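You operate a simulated robot arm through the tools that you are given. There is no shell and no other tool.

You are at the controls of a simulated robot arm. One attempt, no reset.

JOB
Scrub the rust off both tin lids and stack the buttons tin on the other.
Fine: use the yellow pad and put it back. Set down upright: scrubbing pad, what you pick out. What is to be rubbed or washed off counts as gone when no trace of it is left.

The check looks at the end state, three seconds after you hand in, the way a careful person would. Anything else that was tipped, shoved, dropped, spilled or broken makes it a failure. Lids that push on must go on centred and level and be pressed home; caps that screw on are set level and turned clockwise until they are tight.

ROBOT AND FRAMES
A 7-joint arm with a fingered hand, fixed in place. Base frame: the origin is on the floor under the middle of its stand, x ahead of it, y to its left, z up. Lengths are in mm, angles in rad, forces in N, time in s.
It reaches about 1085 mm from its shoulder. Its first joint turns from -2.897 to 2.897 rad. Payload 3.7 kg.
The TCP is the grasp point between the finger pads, 25 mm short of the fingertips. In the tool frame z runs along the fingers and y along their closing line. The gripper opens to 88 mm; its body begins 29 mm behind the TCP. The gripper is a hand of 5 fingers: y runs from the thumb to the fingers, the wrist lies at [-13, -106, -174] in the tool frame.
Orientation is that of the tool frame in the base frame, as [roll, pitch, yaw] about the fixed x, y, z axes, in that order (R = Rz(yaw) Ry(pitch) Rx(roll)). With the fingers straight down and the wrist toward the robot, the tool's x, y and z point along [0, 1, 0], [1, 0, 0] and [0, 0, -1] of the base frame.

CONTROLS
- The arm moves only by the tool nudge_tool. Its argument "series" is one flat list of numbers, 6 for each row, row after row: the shift along the base's x, y, z in units of 40 mm (1.0 is 40 mm), then the turn, a rotation vector about the base's x, y, z in units of 6 degrees (1.0 is 6 degrees). In form: [x, y, z, ax, ay, az, x, y, z, ax, ay, az, ...]. A call has 1 to 20 rows; each row shifts and turns the commanded pose from where the row before left it. A call with a number of a shift or a turn outside -1 to 1 is refused whole. Rows are played at 5 a second. More than 50 mm and 0.15 rad between two rows, and nothing of the call is played. Where a pose cannot be reached the arm comes as near as it can. A force on the tool above 40 N (or 10 N above the force at the start of the call, whichever is more), or a blocked arm, ends the call early, and 0.2 s more pass. In this call time passes only in rows, and 0.2 s behind the last. It gives the time, the measured TCP pose, the force on the tool (base axes), the opening and the grip force at its end, in the units of the frame above (readings bear some noise), with the torque about the TCP (base axes, N m) and any sound that the robot's microphone picked up, and new pictures: "pictures" is both (left out), scene, wrist or none.
- Cameras (640 x 400 px; columns grow to the right, rows downward): "scene" is fixed at [400, 651.8, 1604.7]; the picture's right is [-0.95, -0.31, 0.00], its down [-0.26, 0.80, -0.54] and it looks along [0.16, -0.51, -0.84] (base axes); focal length 327 px, centre (320, 200). "wrist" rides on the gripper at [59, -79, -105] in the tool frame; the picture's right is [-0.73, 0.32, -0.61], its down [-0.62, -0.68, 0.38] and it looks along [-0.29, 0.66, 0.70] (tool axes); focal length 234 px, centre (320, 200). There is no depth. A picture from a camera that has moved, and an enlarged one, comes with that camera's place and axes in the base frame and with its lens.
- finger_targets(index, middle, ring, little, thumb_bend, thumb_turn): sets how far each is bent, from 0 (flat) to 1 (curled in); at 0.3 the hand is open as for a grip, at 0.7 the pads meet at the TCP. One left out holds its place. A second passes; each finger stops where it meets its share of the squeeze, and holds until it gets a number again. It is the only way to open and close the hand. It gives what a move gives, with no picture; readings hold the bend of each and the force on index, middle, ring, little, thumb and palm. thumb_turn goes from beside the hand (0) to across from the fingers (1), as for a grip.
- enlarge(camera, box): a new picture of the part [left, top, right, bottom] of that camera's present view, enlarged. No time passes.
- job_done(): hands the job in; it is judged then, once.

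Nothing tells you positions but the pictures and the camera data. Unless the task says otherwise, let go and move clear before handing in.

The tools are called after "Request:" as name(argument=value, ...) on one line, values as JSON. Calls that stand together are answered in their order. nudge_tool: Moves the arm, as the interface text tells. Its arguments: {"type":"object","properties":{"series":{"type":"array"},"pictures":{"type":"string","enum":["both","scene","wrist","none"]}},"required":["series"]} The other tools are called the same way: finger_targets (index, middle, ring, little, thumb_bend, thumb_turn) moves the fingers one by one; enlarge (camera, box) takes an enlarged picture of a part of a camera's view; job_done () hands the job in.

At the start:

```text
time_s: 0.0
tcp_pos: [455.8, 187.2, 1164.9]
ee_rot: [-3.142, 0.0, 1.571]
wrist_force: [0.5, 0.4, 0.5]
ft_torque: [-0.01, -0.01, 0.01]
opening: 87.7
grasp_force: 0.0
shape: jaw
bend: [0.3, 0.3, 0.3, 0.3, 0.3, 0.98]
finger forces: [0.0, 0.1, 0.0, 0.0, 0.0, 0.0]
```

scene: 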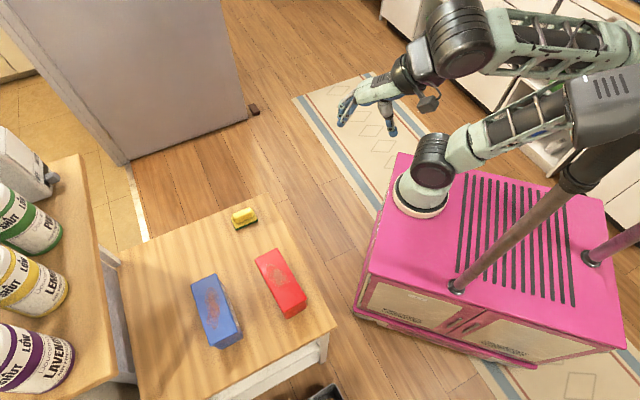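
wrist: 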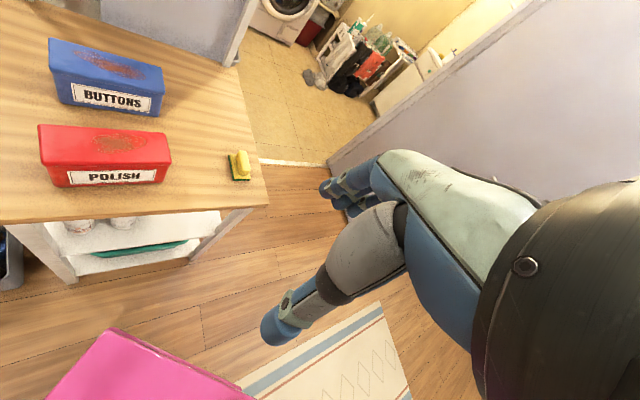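

I see a small wooden table with a blue BUTTONS tin, a red POLISH tin (both with rust on their lids) and a yellow scrubbing pad. First I'll enlarge the views to locate everything.

Request:
enlarge(camera="scene", box=[120, 180, 360, 400])

Request:
enlarge(camera="wrist", box=[0, 0, 320, 280])

Request:
enlarge(camera="scene", box=[215, 195, 275, 240])

```text
1.82 times, centred on (240, 290) of scene
camera zoom: at [400.0, 651.8, 1604.7], right [-0.95, -0.31, 0.0], down [-0.26, 0.8, -0.54], along [0.16, -0.51, -0.84], focal length 595 px, centre (466, 36)
```

zoom: 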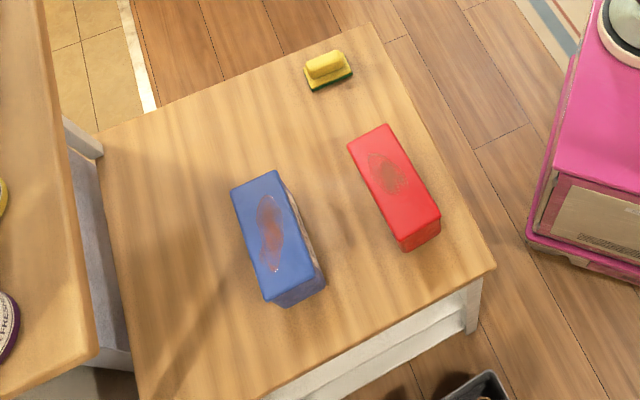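

```text
1.43 times, centred on (160, 140) of wrist
camera zoom: at [374.7, 249.1, 1270.4], right [0.32, -0.73, 0.61], down [-0.68, -0.62, -0.38], along [0.66, -0.29, -0.7], focal length 334 px, centre (549, 286)
```

zoom: 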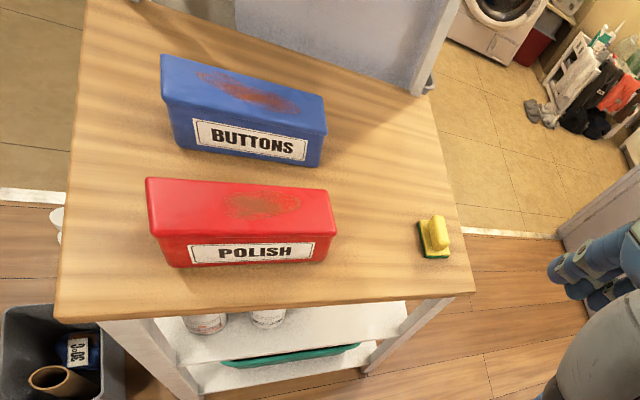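

```text
8.89 times, centred on (245, 218) of scene
camera zoom: at [400.0, 651.8, 1604.7], right [-0.95, -0.31, 0.0], down [-0.26, 0.8, -0.54], along [0.16, -0.51, -0.84], focal length 2910 px, centre (987, 44)
```

zoom: 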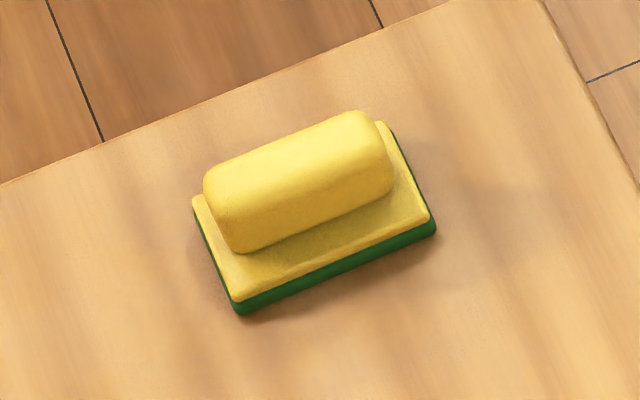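

The table top works out to z≈754 with the pad near (757, 272), and the two tins are about 90 mm tall with their long axes about 45° to the base. I'll zoom in closer on the pad and the tins from both cameras before moving.

Request:
enlarge(camera="wrist", box=[210, 135, 270, 195])

Request:
enlarge(camera="scene", box=[180, 240, 320, 360])

Request:
enlarge(camera="wrist", box=[20, 20, 190, 200])

Request:
enlarge(camera="scene", box=[320, 0, 480, 150])

```text
6.67 times, centred on (240, 165) of wrist
camera zoom: at [374.7, 249.1, 1270.4], right [0.32, -0.73, 0.61], down [-0.68, -0.62, -0.38], along [0.66, -0.29, -0.7], focal length 1561 px, centre (853, 433)
```

zoom: 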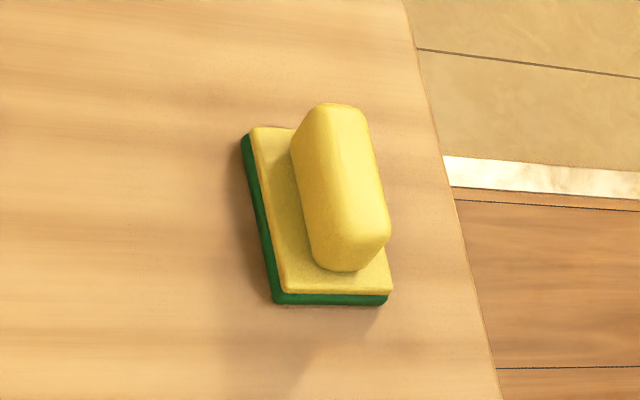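

```text
3.33 times, centred on (250, 300) of scene
camera zoom: at [400.0, 651.8, 1604.7], right [-0.95, -0.31, 0.0], down [-0.26, 0.8, -0.54], along [0.16, -0.51, -0.84], focal length 1091 px, centre (553, -133)
```

zoom: 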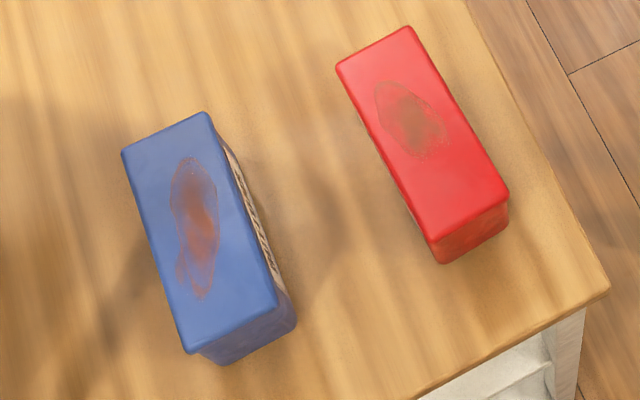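

```text
2.22 times, centred on (105, 110) of wrist
camera zoom: at [374.7, 249.1, 1270.4], right [0.32, -0.73, 0.61], down [-0.68, -0.62, -0.38], along [0.66, -0.29, -0.7], focal length 520 px, centre (798, 400)
```

zoom: 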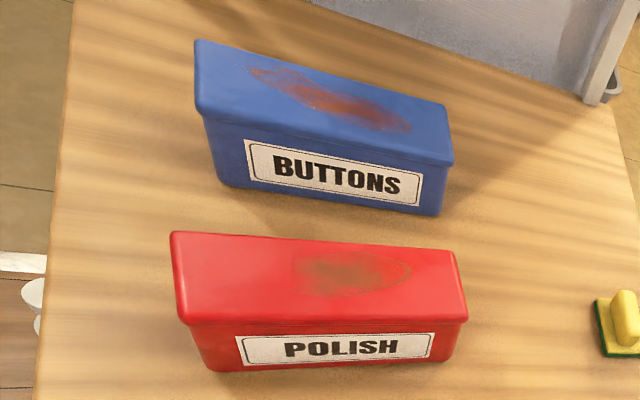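

```text
2.67 times, centred on (400, 75) of scene
camera zoom: at [400.0, 651.8, 1604.7], right [-0.95, -0.31, 0.0], down [-0.26, 0.8, -0.54], along [0.16, -0.51, -0.84], focal length 873 px, centre (107, 533)
```

zoom: 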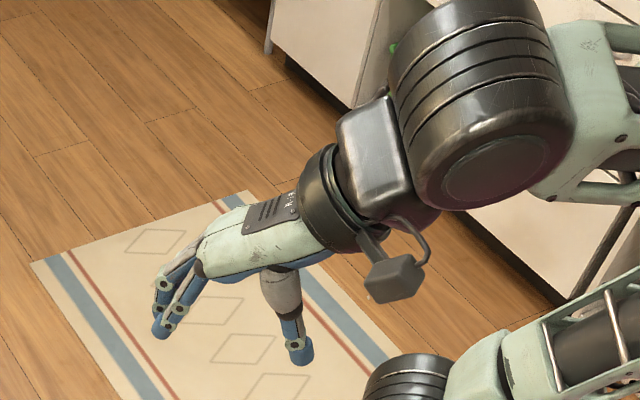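

The pad (68×42 mm plate with a ridge handle) lies at about (756, 273) with its long axis at 45°. I'll move above it and turn the hand by -45° so the fingers close across the handle.

Request:
nudge_tool(series=[0.75, 0.215, -0.6, 0, 0, -0.75, 0.75, 0.215, -0.6, 0, 0, -0.75, 0.75, 0.215, -0.6, 0, 0, -0.75, 0.75, 0.215, -0.6, 0, 0, -0.75, 0.75, 0.215, -0.6, 0, 0, -0.75, 0.75, 0.215, -0.6, 0, 0, -0.75, 0.75, 0.215, -0.6, 0, 0, -0.75, 0.75, 0.215, -0.6, 0, 0, -0.75, 0.75, 0.215, -0.6, 0, 0, -0.75, 0.75, 0.215, -0.6, 0, 0, -0.75], pictures="both")

```text
time_s: 2.2
tcp_pos: [754.9, 273.7, 924.2]
ee_rot: [3.141, 0.001, 0.786]
wrist_force: [0.2, 0.0, 0.4]
ft_torque: [0.02, -0.02, -0.03]
opening: 87.8
grasp_force: 0.0
shape: jaw
bend: [0.3, 0.3, 0.3, 0.3, 0.3, 0.98]
finger forces: [0.1, 0.1, 0.0, 0.1, 0.0, 0.0]
camera wrist: at [740.7, 373.0, 1029.8], right [-0.28, -0.74, 0.61], down [-0.92, 0.04, -0.38], along [0.26, -0.67, -0.7], focal length 234 px, centre (320, 200)
```

scene: 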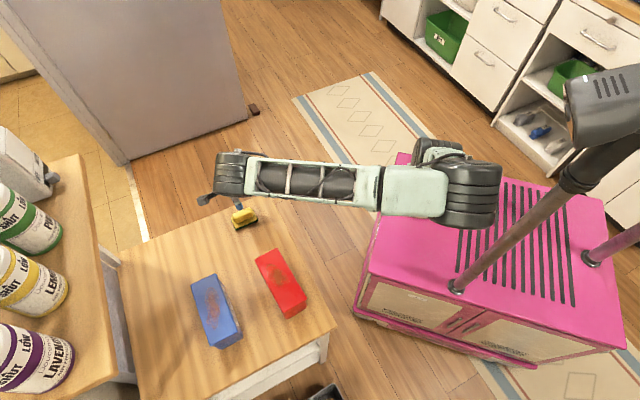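
wrist: 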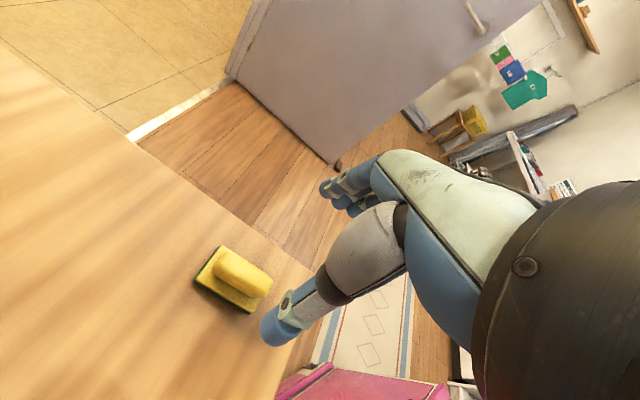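

The hand is above the pad at z≈924. I'll zoom in on the pad with the wrist camera to refine its position before going down.

Request:
enlarge(camera="wrist", box=[180, 230, 300, 330])

Request:
enlarge(camera="scene", box=[190, 140, 300, 250])

```text
4.00 times, centred on (240, 280) of wrist
camera zoom: at [740.7, 373.0, 1029.8], right [-0.28, -0.74, 0.61], down [-0.92, 0.04, -0.38], along [0.26, -0.67, -0.7], focal length 937 px, centre (640, -120)
```

zoom: 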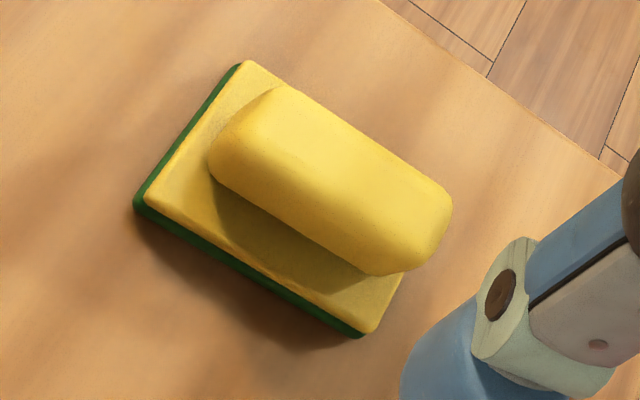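

```text
3.64 times, centred on (245, 195) of scene
camera zoom: at [400.0, 651.8, 1604.7], right [-0.95, -0.31, 0.0], down [-0.26, 0.8, -0.54], along [0.16, -0.51, -0.84], focal length 1190 px, centre (593, 218)
```

zoom: 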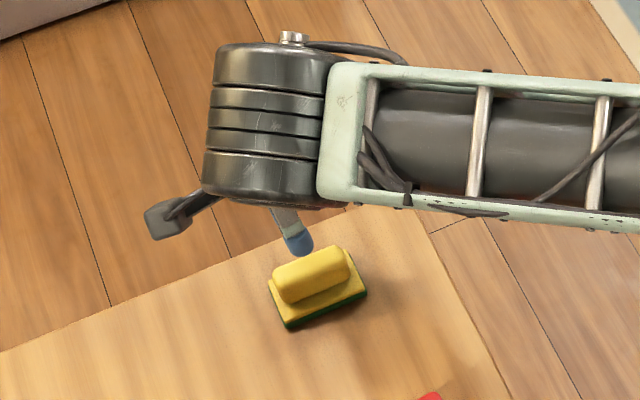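

The pad centre is confirmed at about (754.5, 273) and its orientation matches the hand. I'll lower the open hand around the handle to TCP z≈800.

Request:
nudge_tool(series=[0, 0, -0.775, 0, 0, 0, 0, 0, -0.775, 0, 0, 0, 0, 0, -0.775, 0, 0, 0, 0, 0, -0.775, 0, 0, 0], pictures="both")

Request:
enlarge(camera="wrist", box=[190, 130, 430, 360])

Request:
enlarge(camera="scene", box=[190, 160, 300, 250])

```text
time_s: 3.2
tcp_pos: [755.1, 274.0, 799.8]
ee_rot: [3.141, 0.0, 0.786]
wrist_force: [0.1, -0.2, 0.6]
ft_torque: [0.01, 0.04, 0.0]
opening: 87.9
grasp_force: 0.0
shape: jaw
bend: [0.3, 0.3, 0.3, 0.3, 0.3, 0.98]
finger forces: [0.0, 0.0, 0.0, 0.0, 0.0, 0.1]
camera wrist: at [740.8, 374.2, 905.7], right [-0.29, -0.74, 0.61], down [-0.92, 0.04, -0.38], along [0.26, -0.67, -0.7], focal length 234 px, centre (320, 200)
```

scene: 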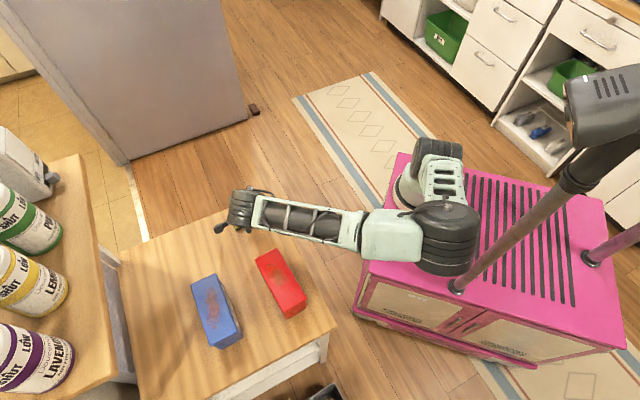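
wrist: 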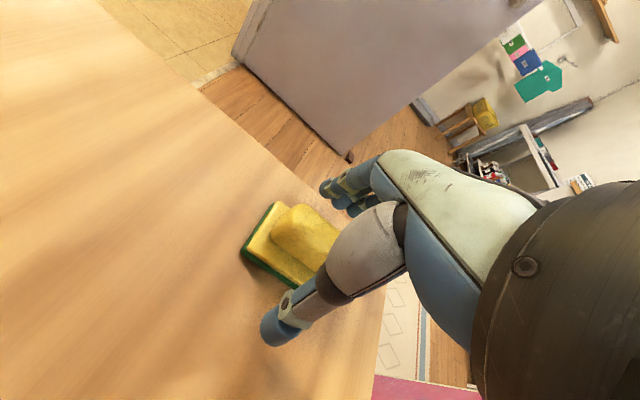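

```text
1.74 times, centred on (310, 245) of wrist
camera zoom: at [740.8, 374.2, 905.7], right [-0.29, -0.74, 0.61], down [-0.92, 0.04, -0.38], along [0.26, -0.67, -0.7], focal length 407 px, centre (337, 122)
```

zoom: 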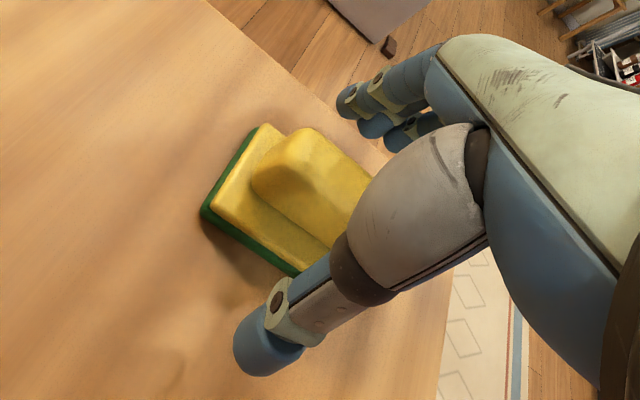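

```text
4.44 times, centred on (245, 205) of scene
camera zoom: at [400.0, 651.8, 1604.7], right [-0.95, -0.31, 0.0], down [-0.26, 0.8, -0.54], along [0.16, -0.51, -0.84], focal length 1455 px, centre (653, 178)
```

zoom: 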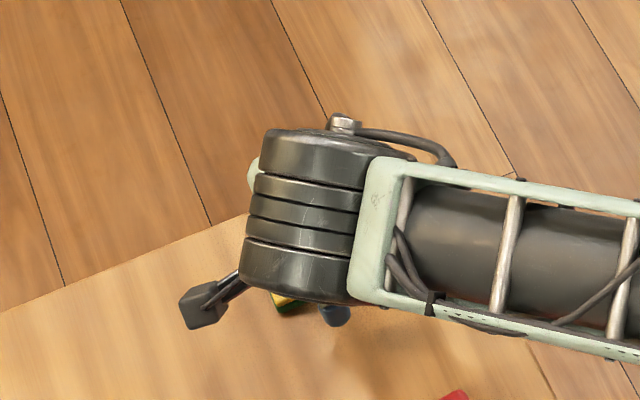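

The open hand straddles the handle with tips near z≈775, and I estimate the handle top at about 795. I'll close partway first to see how the tips sit, then lower a little.

Request:
finger_targets(index=0.53, middle=0.53, ring=0.53, little=0.53, thumb_bend=0.53, thumb_turn=1.0)

Request:
enlarge(camera="wrist", box=[230, 160, 410, 340])

```text
time_s: 4.2
tcp_pos: [756.2, 274.9, 801.3]
ee_rot: [3.141, -0.003, 0.786]
wrist_force: [0.7, 0.0, 0.3]
ft_torque: [-0.03, 0.02, -0.01]
opening: 35.9
grasp_force: 0.4
shape: fingers
bend: [0.53, 0.53, 0.53, 0.53, 0.53, 1.0]
finger forces: [0.1, 0.1, 0.1, 0.1, 0.0, 0.1]
```

```text
2.22 times, centred on (320, 250) of wrist
camera zoom: at [740.6, 374.6, 906.0], right [-0.28, -0.74, 0.61], down [-0.92, 0.04, -0.38], along [0.26, -0.67, -0.7], focal length 520 px, centre (320, 89)
```

zoom: 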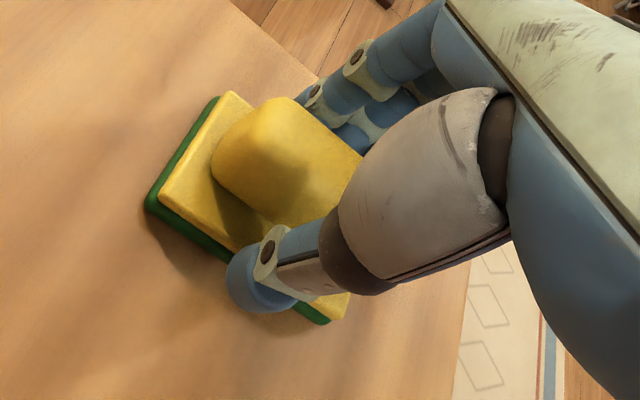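

At 36 mm opening nothing is touching yet and the handle is centred between thumb and fingers. I'll lower about 5 mm and then close on the handle.

Request:
nudge_tool(series=[0, 0, -0.07, 0, 0, 0, 0, 0, -0.06, 0, 0, 0], pictures="wrist")

Request:
enlarge(camera="wrist", box=[230, 160, 410, 340])

```text
time_s: 4.8
tcp_pos: [755.2, 273.8, 795.5]
ee_rot: [3.141, -0.001, 0.784]
wrist_force: [0.7, 0.1, 3.0]
ft_torque: [-0.03, -0.05, 0.01]
opening: 37.7
grasp_force: 1.6
shape: fingers
bend: [0.52, 0.52, 0.53, 0.53, 0.52, 1.0]
finger forces: [0.9, 0.9, 0.6, 0.0, 1.3, 0.0]
camera wrist: at [739.6, 373.8, 901.1], right [-0.29, -0.74, 0.61], down [-0.92, 0.04, -0.38], along [0.26, -0.67, -0.7], focal length 234 px, centre (320, 200)
```

wrist: 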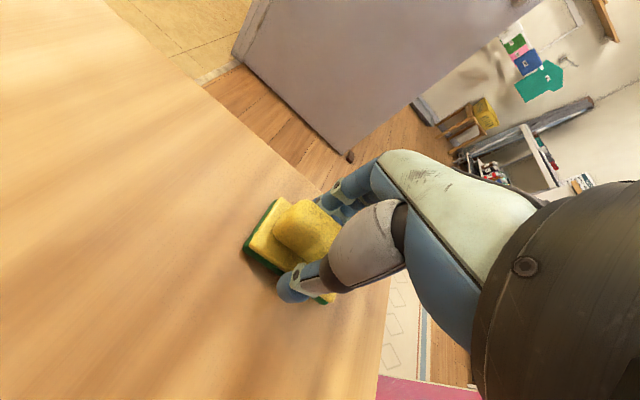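

```text
2.22 times, centred on (320, 250) of wrist
camera zoom: at [739.6, 373.8, 901.1], right [-0.29, -0.74, 0.61], down [-0.92, 0.04, -0.38], along [0.26, -0.67, -0.7], focal length 520 px, centre (320, 89)
```

zoom: 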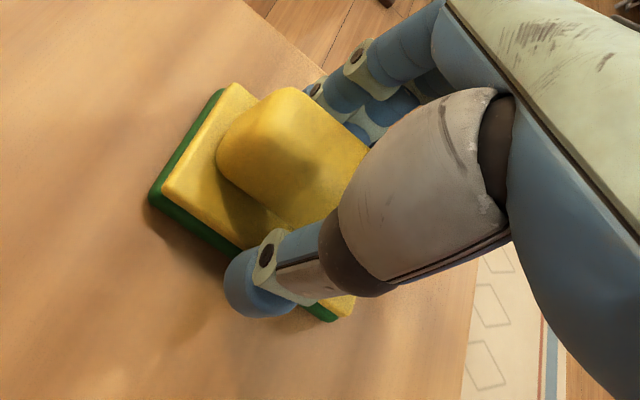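

The fingertips just touch the plate ledge (3 N). I'll raise about 1 mm and close on the handle.

Request:
nudge_tool(series=[0, 0, 0.04, 0, 0, 0], pictures="none")

Request:
finger_targets(index=0.75, middle=0.75, ring=0.75, little=0.75, thumb_bend=0.75)

Request:
enlarge(camera="wrist", box=[230, 160, 410, 340])

```text
time_s: 5.2
tcp_pos: [754.1, 272.5, 796.6]
ee_rot: [3.141, -0.001, 0.784]
wrist_force: [-1.2, 0.7, 0.6]
ft_torque: [0.03, 0.0, -0.01]
opening: 37.7
grasp_force: 1.4
shape: fingers
bend: [0.52, 0.52, 0.53, 0.53, 0.52, 1.0]
finger forces: [0.7, 0.4, 0.1, 0.1, 1.0, 0.0]
```

```text
time_s: 6.2
tcp_pos: [754.6, 272.9, 797.8]
ee_rot: [3.141, 0.001, 0.785]
wrist_force: [3.1, -2.1, 10.6]
ft_torque: [0.21, 0.19, -0.08]
opening: 32.5
grasp_force: 18.9
shape: fingers
bend: [0.72, 0.64, 0.75, 0.75, 0.5, 0.99]
finger forces: [9.0, 8.1, 1.0, 0.0, 19.6, 0.0]
```

```text
2.22 times, centred on (320, 250) of wrist
camera zoom: at [739.4, 373.4, 903.3], right [-0.29, -0.74, 0.61], down [-0.92, 0.04, -0.38], along [0.26, -0.67, -0.7], focal length 520 px, centre (320, 89)
```

zoom: 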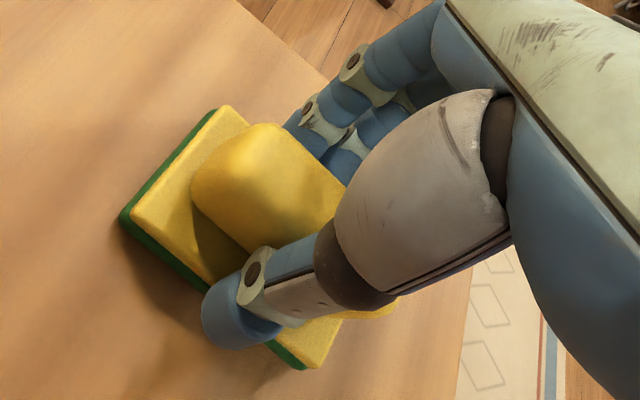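

The thumb stopped early and the ring and little fingers swung past, so the pad was pushed toward the thumb and yawed. I'll open again, look at where the pad is, and regrip more carefully.

Request:
finger_targets(index=0.4, middle=0.4, ring=0.4, little=0.4, thumb_bend=0.35)

Request:
nudge_tool(series=[0, 0, 0.25, 0, 0, 0, 0, 0, 1.0, 0, 0, 0, 0, 0, 1.0, 0, 0, 0], pictures="wrist")

Request:
enlarge(camera="wrist", box=[190, 170, 370, 340])

Request:
enlarge(camera="scene", box=[205, 175, 285, 245])

```text
time_s: 7.2
tcp_pos: [754.7, 273.0, 797.3]
ee_rot: [-3.141, 0.002, 0.786]
wrist_force: [0.1, -0.3, 0.5]
ft_torque: [0.02, 0.01, -0.02]
opening: 68.6
grasp_force: 0.0
shape: fingers
bend: [0.4, 0.4, 0.4, 0.4, 0.35, 0.98]
finger forces: [0.0, 0.0, 0.1, 0.1, 0.1, 0.0]
```

```text
time_s: 8.0
tcp_pos: [754.5, 275.3, 887.3]
ee_rot: [3.141, 0.0, 0.787]
wrist_force: [0.1, -0.4, -0.4]
ft_torque: [0.0, 0.01, -0.01]
opening: 68.5
grasp_force: 0.0
shape: fingers
bend: [0.4, 0.4, 0.4, 0.4, 0.35, 0.98]
finger forces: [0.0, 0.1, 0.0, 0.0, 0.0, 0.0]
camera wrist: at [738.9, 374.3, 992.0], right [-0.28, -0.74, 0.61], down [-0.92, 0.04, -0.38], along [0.26, -0.67, -0.7], focal length 234 px, centre (320, 200)
```

wrist: 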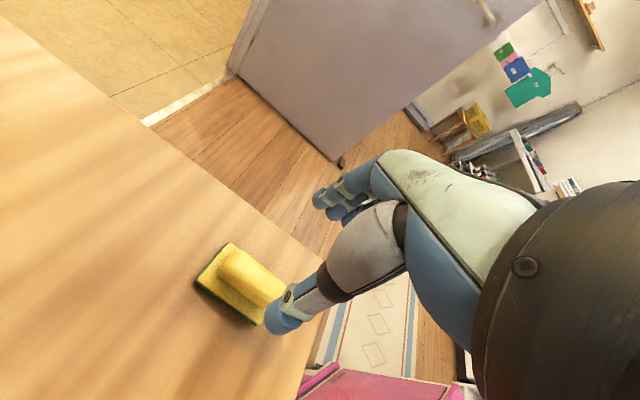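

```text
2.35 times, centred on (280, 255) of wrist
camera zoom: at [738.9, 374.3, 992.0], right [-0.28, -0.74, 0.61], down [-0.92, 0.04, -0.38], along [0.26, -0.67, -0.7], focal length 551 px, centre (414, 71)
```

zoom: 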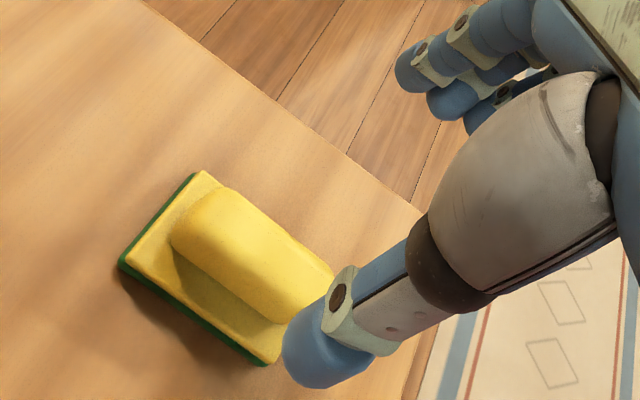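

```text
5.71 times, centred on (245, 210) of scene
camera zoom: at [400.0, 651.8, 1604.7], right [-0.95, -0.31, 0.0], down [-0.26, 0.8, -0.54], along [0.16, -0.51, -0.84], focal length 1871 px, centre (749, 143)
```

zoom: 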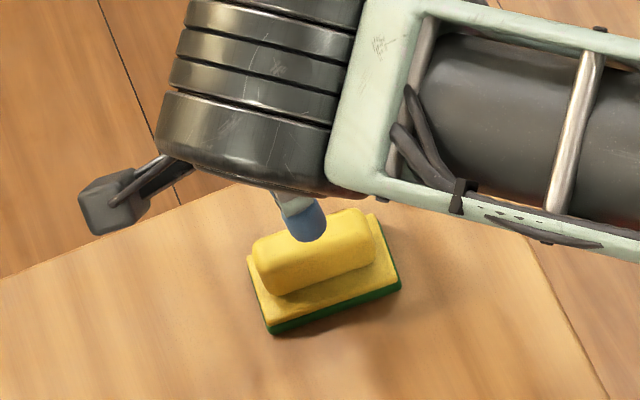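

The pad now sits at about (746, 282) with its long axis near 40.5°. The thumb opposes index and middle, so I'll realign the hand to the pad and grip with thumb, index and middle only, a bit higher.

Request:
nudge_tool(series=[-0.2125, 0.22, 0, 0, 0, -0.75, 0, 0, -0.725, 0, 0, 0, 0, 0, -0.725, 0, 0, 0, 0, 0, -0.7, 0, 0, 0], pictures="wrist")

Request:
enlarge(camera="wrist", box=[220, 160, 400, 340])

```text
time_s: 9.0
tcp_pos: [745.9, 282.2, 799.1]
ee_rot: [-3.14, 0.001, 0.705]
wrist_force: [-0.9, -0.4, -0.7]
ft_torque: [0.01, 0.02, 0.02]
opening: 68.8
grasp_force: 0.0
shape: fingers
bend: [0.4, 0.4, 0.4, 0.4, 0.35, 0.98]
finger forces: [0.0, 0.0, 0.0, 0.0, 0.0, 0.0]
camera wrist: at [738.9, 384.0, 905.2], right [-0.34, -0.72, 0.61], down [-0.92, 0.11, -0.38], along [0.21, -0.69, -0.7], focal length 234 px, centre (320, 200)
```

wrist: 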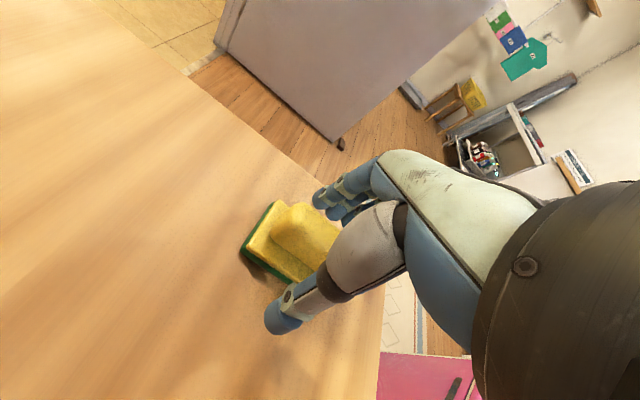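

```text
2.22 times, centred on (310, 250) of wrist
camera zoom: at [738.9, 384.0, 905.2], right [-0.34, -0.72, 0.61], down [-0.92, 0.11, -0.38], along [0.21, -0.69, -0.7], focal length 520 px, centre (342, 89)
```

zoom: 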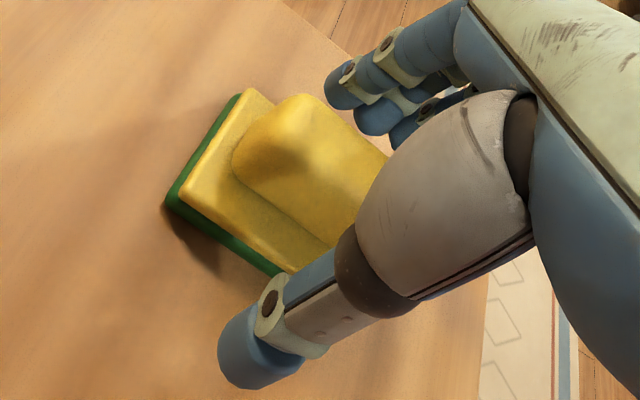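

The handle is now centred and parallel to the hand. I'll close thumb, index and middle in steps, keeping ring and little back.

Request:
finger_targets(index=0.57, middle=0.57, ring=0.5, little=0.45, thumb_bend=0.57, thumb_turn=1.0)

Request:
enlarge(camera="wrist", box=[220, 160, 400, 340])

```text
time_s: 10.0
tcp_pos: [746.6, 282.6, 800.0]
ee_rot: [3.141, -0.002, 0.707]
wrist_force: [0.1, 0.7, 1.7]
ft_torque: [0.04, 0.03, 0.0]
opening: 33.3
grasp_force: 1.4
shape: fingers
bend: [0.55, 0.55, 0.5, 0.45, 0.53, 1.0]
finger forces: [0.4, 0.5, 0.0, 0.1, 1.8, 0.0]
```

```text
2.22 times, centred on (310, 250) of wrist
camera zoom: at [738.9, 383.9, 905.5], right [-0.34, -0.72, 0.61], down [-0.92, 0.11, -0.38], along [0.21, -0.69, -0.7], focal length 520 px, centre (342, 89)
```

zoom: 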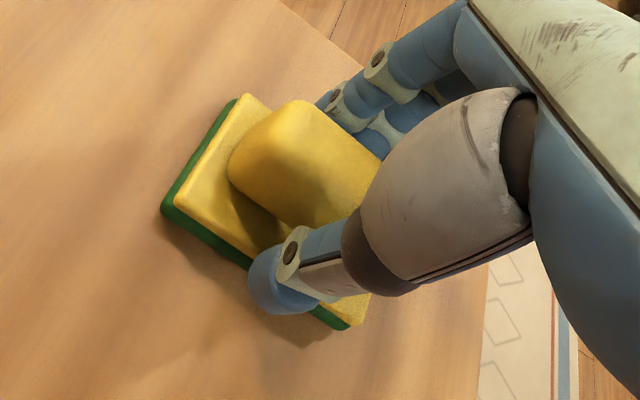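

Thumb, index and middle have just made light contact on both sides. I'll squeeze further with those three.

Request:
finger_targets(index=0.65, middle=0.65, thumb_bend=0.65)

Request:
enlarge(camera="wrist", box=[220, 160, 400, 340])

```text
time_s: 11.0
tcp_pos: [745.9, 282.8, 800.4]
ee_rot: [3.141, -0.001, 0.708]
wrist_force: [2.2, -1.9, 13.2]
ft_torque: [-0.14, -0.09, 0.05]
opening: 20.6
grasp_force: 10.3
shape: fingers
bend: [0.62, 0.6, 0.5, 0.45, 0.59, 1.0]
finger forces: [3.4, 11.0, 0.0, 0.1, 7.3, 0.0]
```

```text
2.22 times, centred on (310, 250) of wrist
camera zoom: at [738.9, 383.6, 906.2], right [-0.34, -0.72, 0.61], down [-0.92, 0.11, -0.38], along [0.21, -0.69, -0.7], focal length 520 px, centre (342, 89)
```

zoom: 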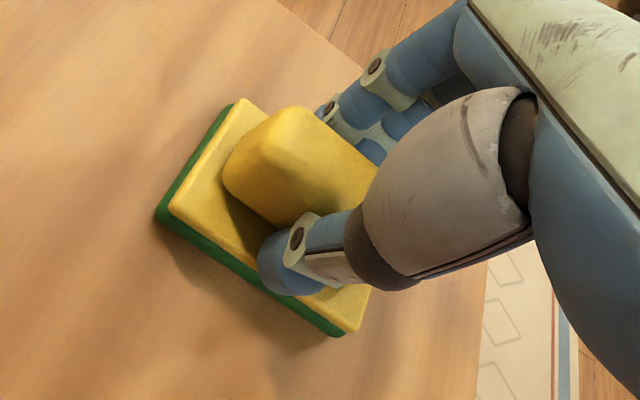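

The fingertips are pressing down on the plate ledge (13 N upward reaction). I'll raise a few millimetres to relieve that and then tighten.

Request:
nudge_tool(series=[0, 0, 0.1, 0, 0, 0], pictures="none")

Request:
finger_targets(index=0.72, middle=0.72, thumb_bend=0.72)

Request:
enlarge(camera="wrist", box=[220, 160, 400, 340])

```text
time_s: 11.4
tcp_pos: [745.2, 283.2, 803.7]
ee_rot: [-3.141, 0.002, 0.706]
wrist_force: [0.2, 0.2, -0.6]
ft_torque: [0.01, -0.03, -0.02]
opening: 20.5
grasp_force: 4.7
shape: fingers
bend: [0.62, 0.61, 0.5, 0.45, 0.59, 1.0]
finger forces: [1.7, 3.1, 0.0, 0.0, 5.2, 0.0]
```

```text
time_s: 12.4
tcp_pos: [745.3, 283.6, 804.2]
ee_rot: [3.141, 0.0, 0.707]
wrist_force: [-0.1, 0.3, -0.2]
ft_torque: [-0.02, -0.02, 0.01]
opening: 15.6
grasp_force: 11.4
shape: fingers
bend: [0.71, 0.63, 0.5, 0.45, 0.59, 1.0]
finger forces: [4.1, 7.1, 0.1, 0.0, 11.9, 0.1]
```

```text
2.22 times, centred on (310, 250) of wrist
camera zoom: at [739.1, 383.8, 909.9], right [-0.34, -0.72, 0.61], down [-0.92, 0.11, -0.38], along [0.21, -0.69, -0.7], focal length 520 px, centre (342, 89)
```

zoom: 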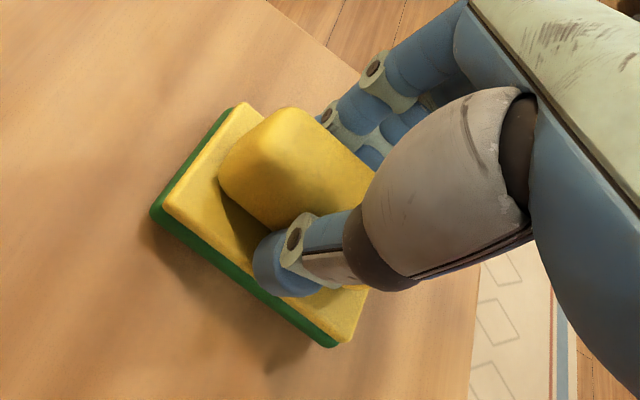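

The grip is balanced (thumb 12 N against index 4 N and middle 7 N). I'll do a small lift test.

Request:
nudge_tool(series=[0, 0, 0.25, 0, 0, 0, 0, 0, 0.5, 0, 0, 0], pictures="both")

Request:
enlarge(camera="wrist", box=[220, 160, 400, 340])

Request:
enlarge(camera="scene", box=[205, 175, 285, 245])

```text
time_s: 13.0
tcp_pos: [744.7, 283.1, 835.2]
ee_rot: [-3.14, 0.0, 0.708]
wrist_force: [-0.4, -0.5, 0.0]
ft_torque: [0.03, 0.03, -0.03]
opening: 15.6
grasp_force: 11.8
shape: fingers
bend: [0.71, 0.63, 0.5, 0.45, 0.59, 1.0]
finger forces: [4.1, 7.0, 0.0, 0.0, 12.1, 0.0]
camera wrist: at [737.4, 383.3, 940.1], right [-0.34, -0.72, 0.61], down [-0.92, 0.11, -0.38], along [0.21, -0.69, -0.7], focal length 234 px, centre (320, 200)
```

scene: 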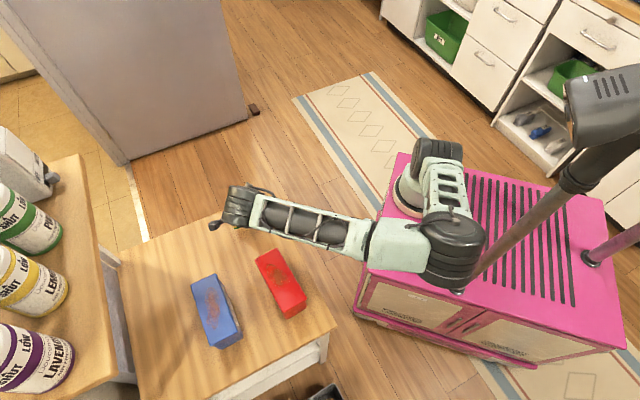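
wrist: 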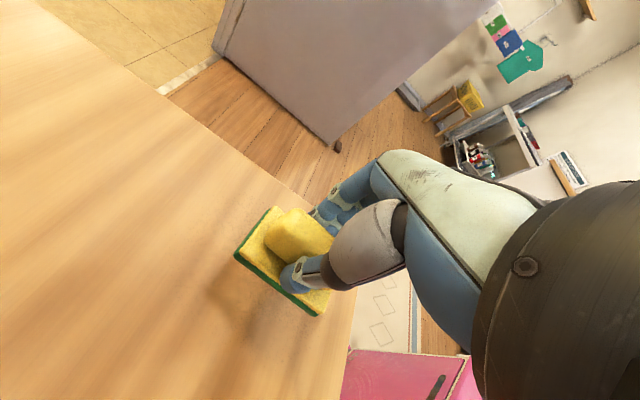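

```text
2.22 times, centred on (310, 250) of wrist
camera zoom: at [737.4, 383.3, 940.1], right [-0.34, -0.72, 0.61], down [-0.92, 0.11, -0.38], along [0.21, -0.69, -0.7], focal length 520 px, centre (342, 89)
```

zoom: 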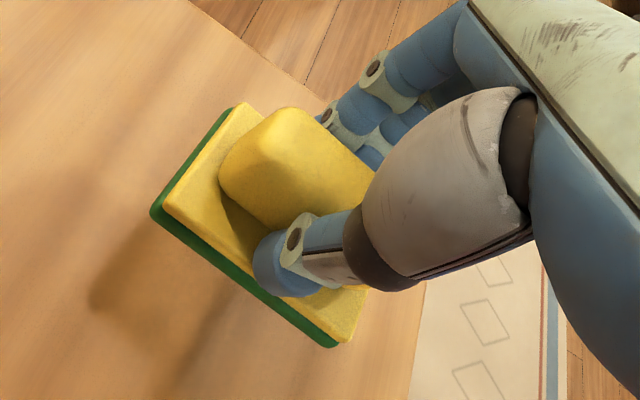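

```text
5.71 times, centred on (245, 210) of scene
camera zoom: at [400.0, 651.8, 1604.7], right [-0.95, -0.31, 0.0], down [-0.26, 0.8, -0.54], along [0.16, -0.51, -0.84], focal length 1871 px, centre (749, 143)
```

zoom: 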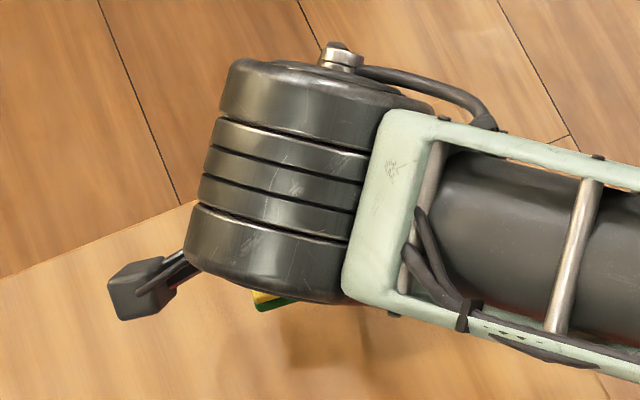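

The pad is held firmly, level, with its bottom about 50 mm below the TCP. Next I'll lift it over the tins and move above the red POLISH lid, turning the pad so it spans the lid's width.

Request:
nudge_tool(series=[0, 0, 0.83, 0, 0, 0, 0, 0, 0.83, 0, 0, 0, 0, 0, 0.83, 0, 0, 0, -0.703, 0.617, 0, 0, 0, 0.345, -0.703, 0.617, 0, 0, 0, 0.345, -0.703, 0.617, 0, 0, 0, 0.345, -0.703, 0.617, 0, 0, 0, 0.345, -0.703, 0.617, 0, 0, 0, 0.345, -0.703, 0.617, 0, 0, 0, 0.345], pictures="both")

Request:
enlarge(camera="wrist", box=[150, 150, 400, 380])

Request:
enlarge(camera="scene", box=[180, 180, 340, 360])

```text
time_s: 15.2
tcp_pos: [617.9, 404.6, 934.2]
ee_rot: [-3.122, 0.001, 0.853]
wrist_force: [0.1, 0.1, -0.8]
ft_torque: [-0.03, -0.04, 0.0]
opening: 15.9
grasp_force: 11.1
shape: fingers
bend: [0.71, 0.63, 0.5, 0.45, 0.59, 1.0]
finger forces: [4.2, 7.0, 0.0, 0.0, 12.0, 0.0]
stopped in row 9: the arm was blocked; the commanded pose is now the measured one
camera wrist: at [597.4, 502.7, 1041.6], right [-0.23, -0.77, 0.6], down [-0.93, -0.02, -0.37], along [0.29, -0.64, -0.71], focal length 234 px, centre (320, 200)
```

scene: 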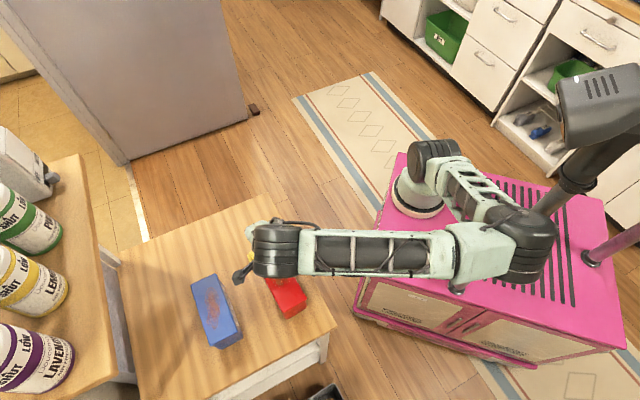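
wrist: 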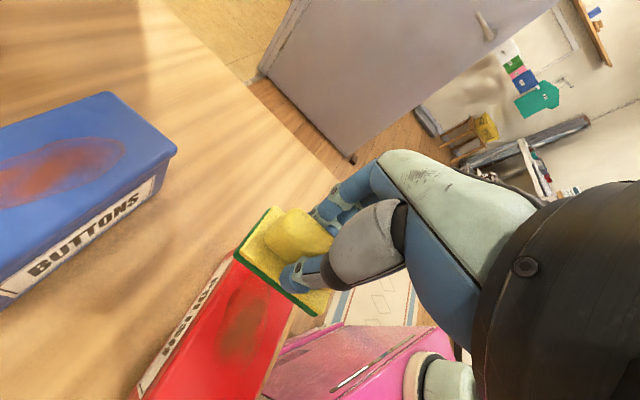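

```text
1.74 times, centred on (275, 265) of wrist
camera zoom: at [597.4, 502.7, 1041.6], right [-0.23, -0.77, 0.6], down [-0.93, -0.02, -0.37], along [0.29, -0.64, -0.71], focal length 407 px, centre (398, 87)
```

zoom: 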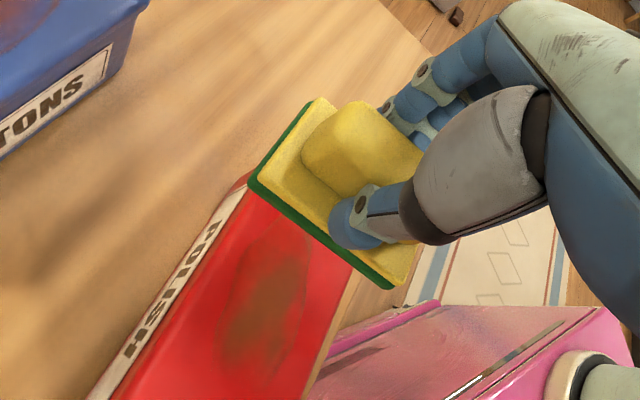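

```text
2.22 times, centred on (260, 270) of scene
camera zoom: at [400.0, 651.8, 1604.7], right [-0.95, -0.31, 0.0], down [-0.26, 0.8, -0.54], along [0.16, -0.51, -0.84], focal length 728 px, centre (453, 44)
```

zoom: 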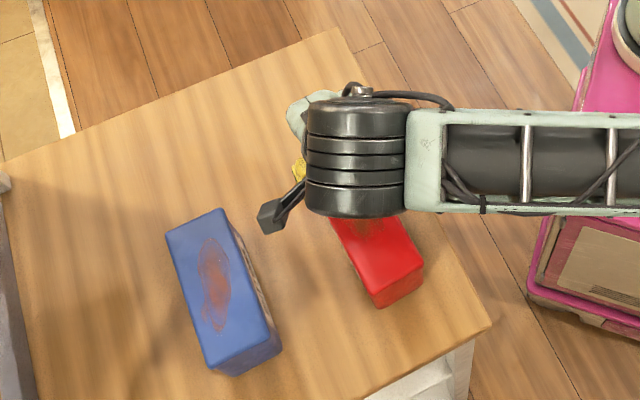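

The arm got blocked near this yaw (elbow close to the mast). I'll level the hand again and rotate it so the wrist faces the robot, which also lines the pad's long axis up with the tins.

Request:
nudge_tool(series=[0, 0, 0.5, -0.123, -0.141, 0, 0, 0, 0, 0, 0, 1, 0, 0, 0, 0, 0, 1, 0, 0, 0, 0, 0, 1, 0, 0, 0, 0, 0, 1, 0, 0, 0, 0, 0, 1, 0, 0, 0, 0, 0, 1], pictures="both")

```text
time_s: 17.0
tcp_pos: [666.0, 377.0, 929.6]
ee_rot: [3.078, 0.087, 1.365]
wrist_force: [-0.6, 0.1, 0.8]
ft_torque: [0.0, 0.0, 0.01]
opening: 15.8
grasp_force: 11.1
shape: fingers
bend: [0.71, 0.63, 0.5, 0.45, 0.59, 1.0]
finger forces: [4.2, 6.7, 0.0, 0.0, 12.1, 0.0]
stopped in row 7: the arm was blocked; the commanded pose is now the measured one
camera wrist: at [595.0, 462.6, 1023.5], right [0.14, -0.71, 0.69], down [-0.78, -0.51, -0.37], along [0.61, -0.48, -0.63], focal length 234 px, centre (320, 200)
```

scene: 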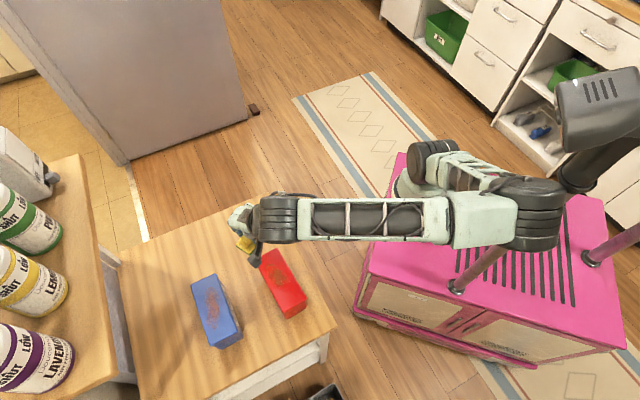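
wrist: 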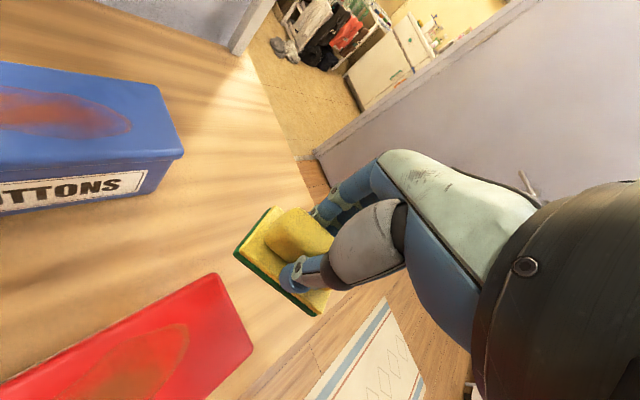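

The elbow seems to have folded against the mast, so the hand drifted and tilted. I'll level the hand and raise it straight up so the elbow comes free, then look.

Request:
nudge_tool(series=[0.2, 0, 0.7, 0.313, 0.142, 0, 0.2, 0, 0.7, 0.313, 0.142, 0, 0.2, 0, 0.7, 0.313, 0.142, 0, 0, 0, 0.8, 0, 0, 0, 0, 0, 0.8, 0, 0, 0, 0, 0, 0.8, 0, 0, 0], pictures="both")

```text
time_s: 18.4
tcp_pos: [673.4, 379.2, 1118.8]
ee_rot: [3.137, -0.013, 1.386]
wrist_force: [0.0, 0.5, -0.6]
ft_torque: [-0.02, -0.02, 0.0]
opening: 15.5
grasp_force: 10.9
shape: fingers
bend: [0.71, 0.63, 0.5, 0.45, 0.59, 1.0]
finger forces: [4.1, 6.6, 0.0, 0.1, 11.9, 0.0]
camera wrist: at [604.2, 453.4, 1225.0], right [0.18, -0.78, 0.6], down [-0.78, -0.48, -0.4], along [0.6, -0.4, -0.7], focal length 234 px, centre (320, 200)
```

scene: 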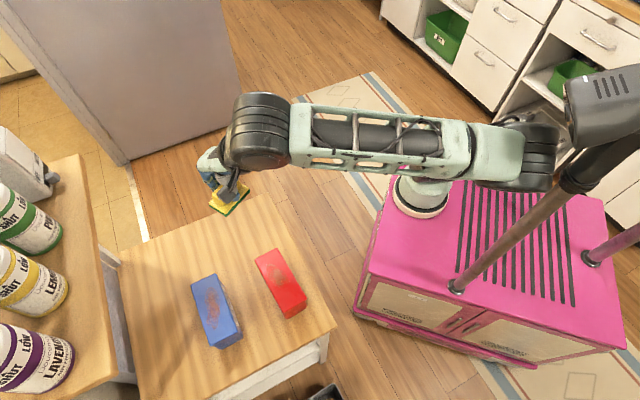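
wrist: 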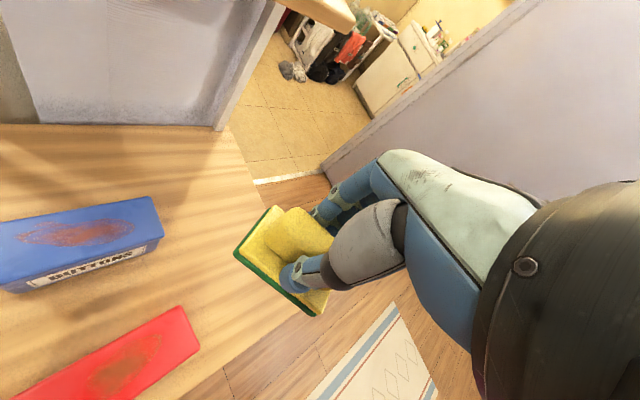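

The elbow is jammed beside the left pole of the stand. I'll swing the hand back toward the right and front so the elbow goes to the clear side of the pole, as it was at the start.

Request:
nudge_tool(series=[0.11, -0.75, 0, 0, 0, 0.15, 0.11, -0.75, 0, 0, 0, 0.15, 0.11, -0.75, 0, 0, 0, 0.15, 0.11, -0.75, 0, 0, 0, 0.15, 0.11, -0.75, 0, 0, 0, 0.15, 0.11, -0.75, 0, 0, 0, 0.15], pictures="scene")

```text
time_s: 19.8
tcp_pos: [698.5, 200.4, 1118.1]
ee_rot: [3.136, -0.014, 1.484]
wrist_force: [-0.8, 0.1, -0.9]
ft_torque: [-0.02, 0.0, -0.01]
opening: 15.7
grasp_force: 11.3
shape: fingers
bend: [0.71, 0.63, 0.5, 0.45, 0.59, 1.0]
finger forces: [4.2, 6.5, 0.0, 0.0, 11.6, 0.0]
```

scene: 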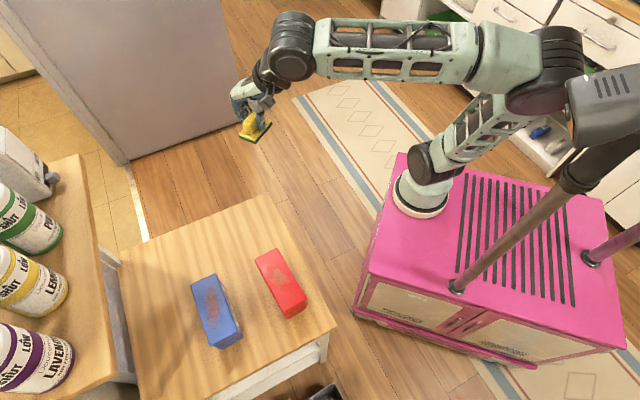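

The elbow is now free and on the clear side of the pole. I'll approach above the red tin while gradually turning to yaw ≈2.44 (wrist toward the robot), checking midway.

Request:
nudge_tool(series=[-0.305, 0.5775, -0.2, -0.129, 0.065, 0.913, -0.305, 0.5775, -0.2, 0, 0, 0.913, -0.305, 0.5775, -0.2, 0, 0, 0.913, -0.305, 0.5775, -0.2, 0, 0, 0.913, -0.305, 0.5775, -0.2, 0, 0, 0.913], pictures="scene")

```text
time_s: 21.0
tcp_pos: [639.5, 315.5, 1076.4]
ee_rot: [-3.141, -0.001, 1.958]
wrist_force: [-0.5, 0.0, -1.6]
ft_torque: [-0.02, 0.03, 0.03]
opening: 15.8
grasp_force: 11.5
shape: fingers
bend: [0.71, 0.63, 0.5, 0.45, 0.59, 1.0]
finger forces: [4.2, 6.6, 0.0, 0.1, 11.7, 0.0]
```

scene: 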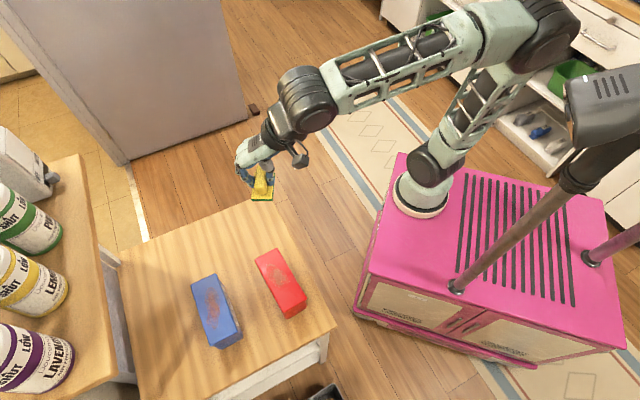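

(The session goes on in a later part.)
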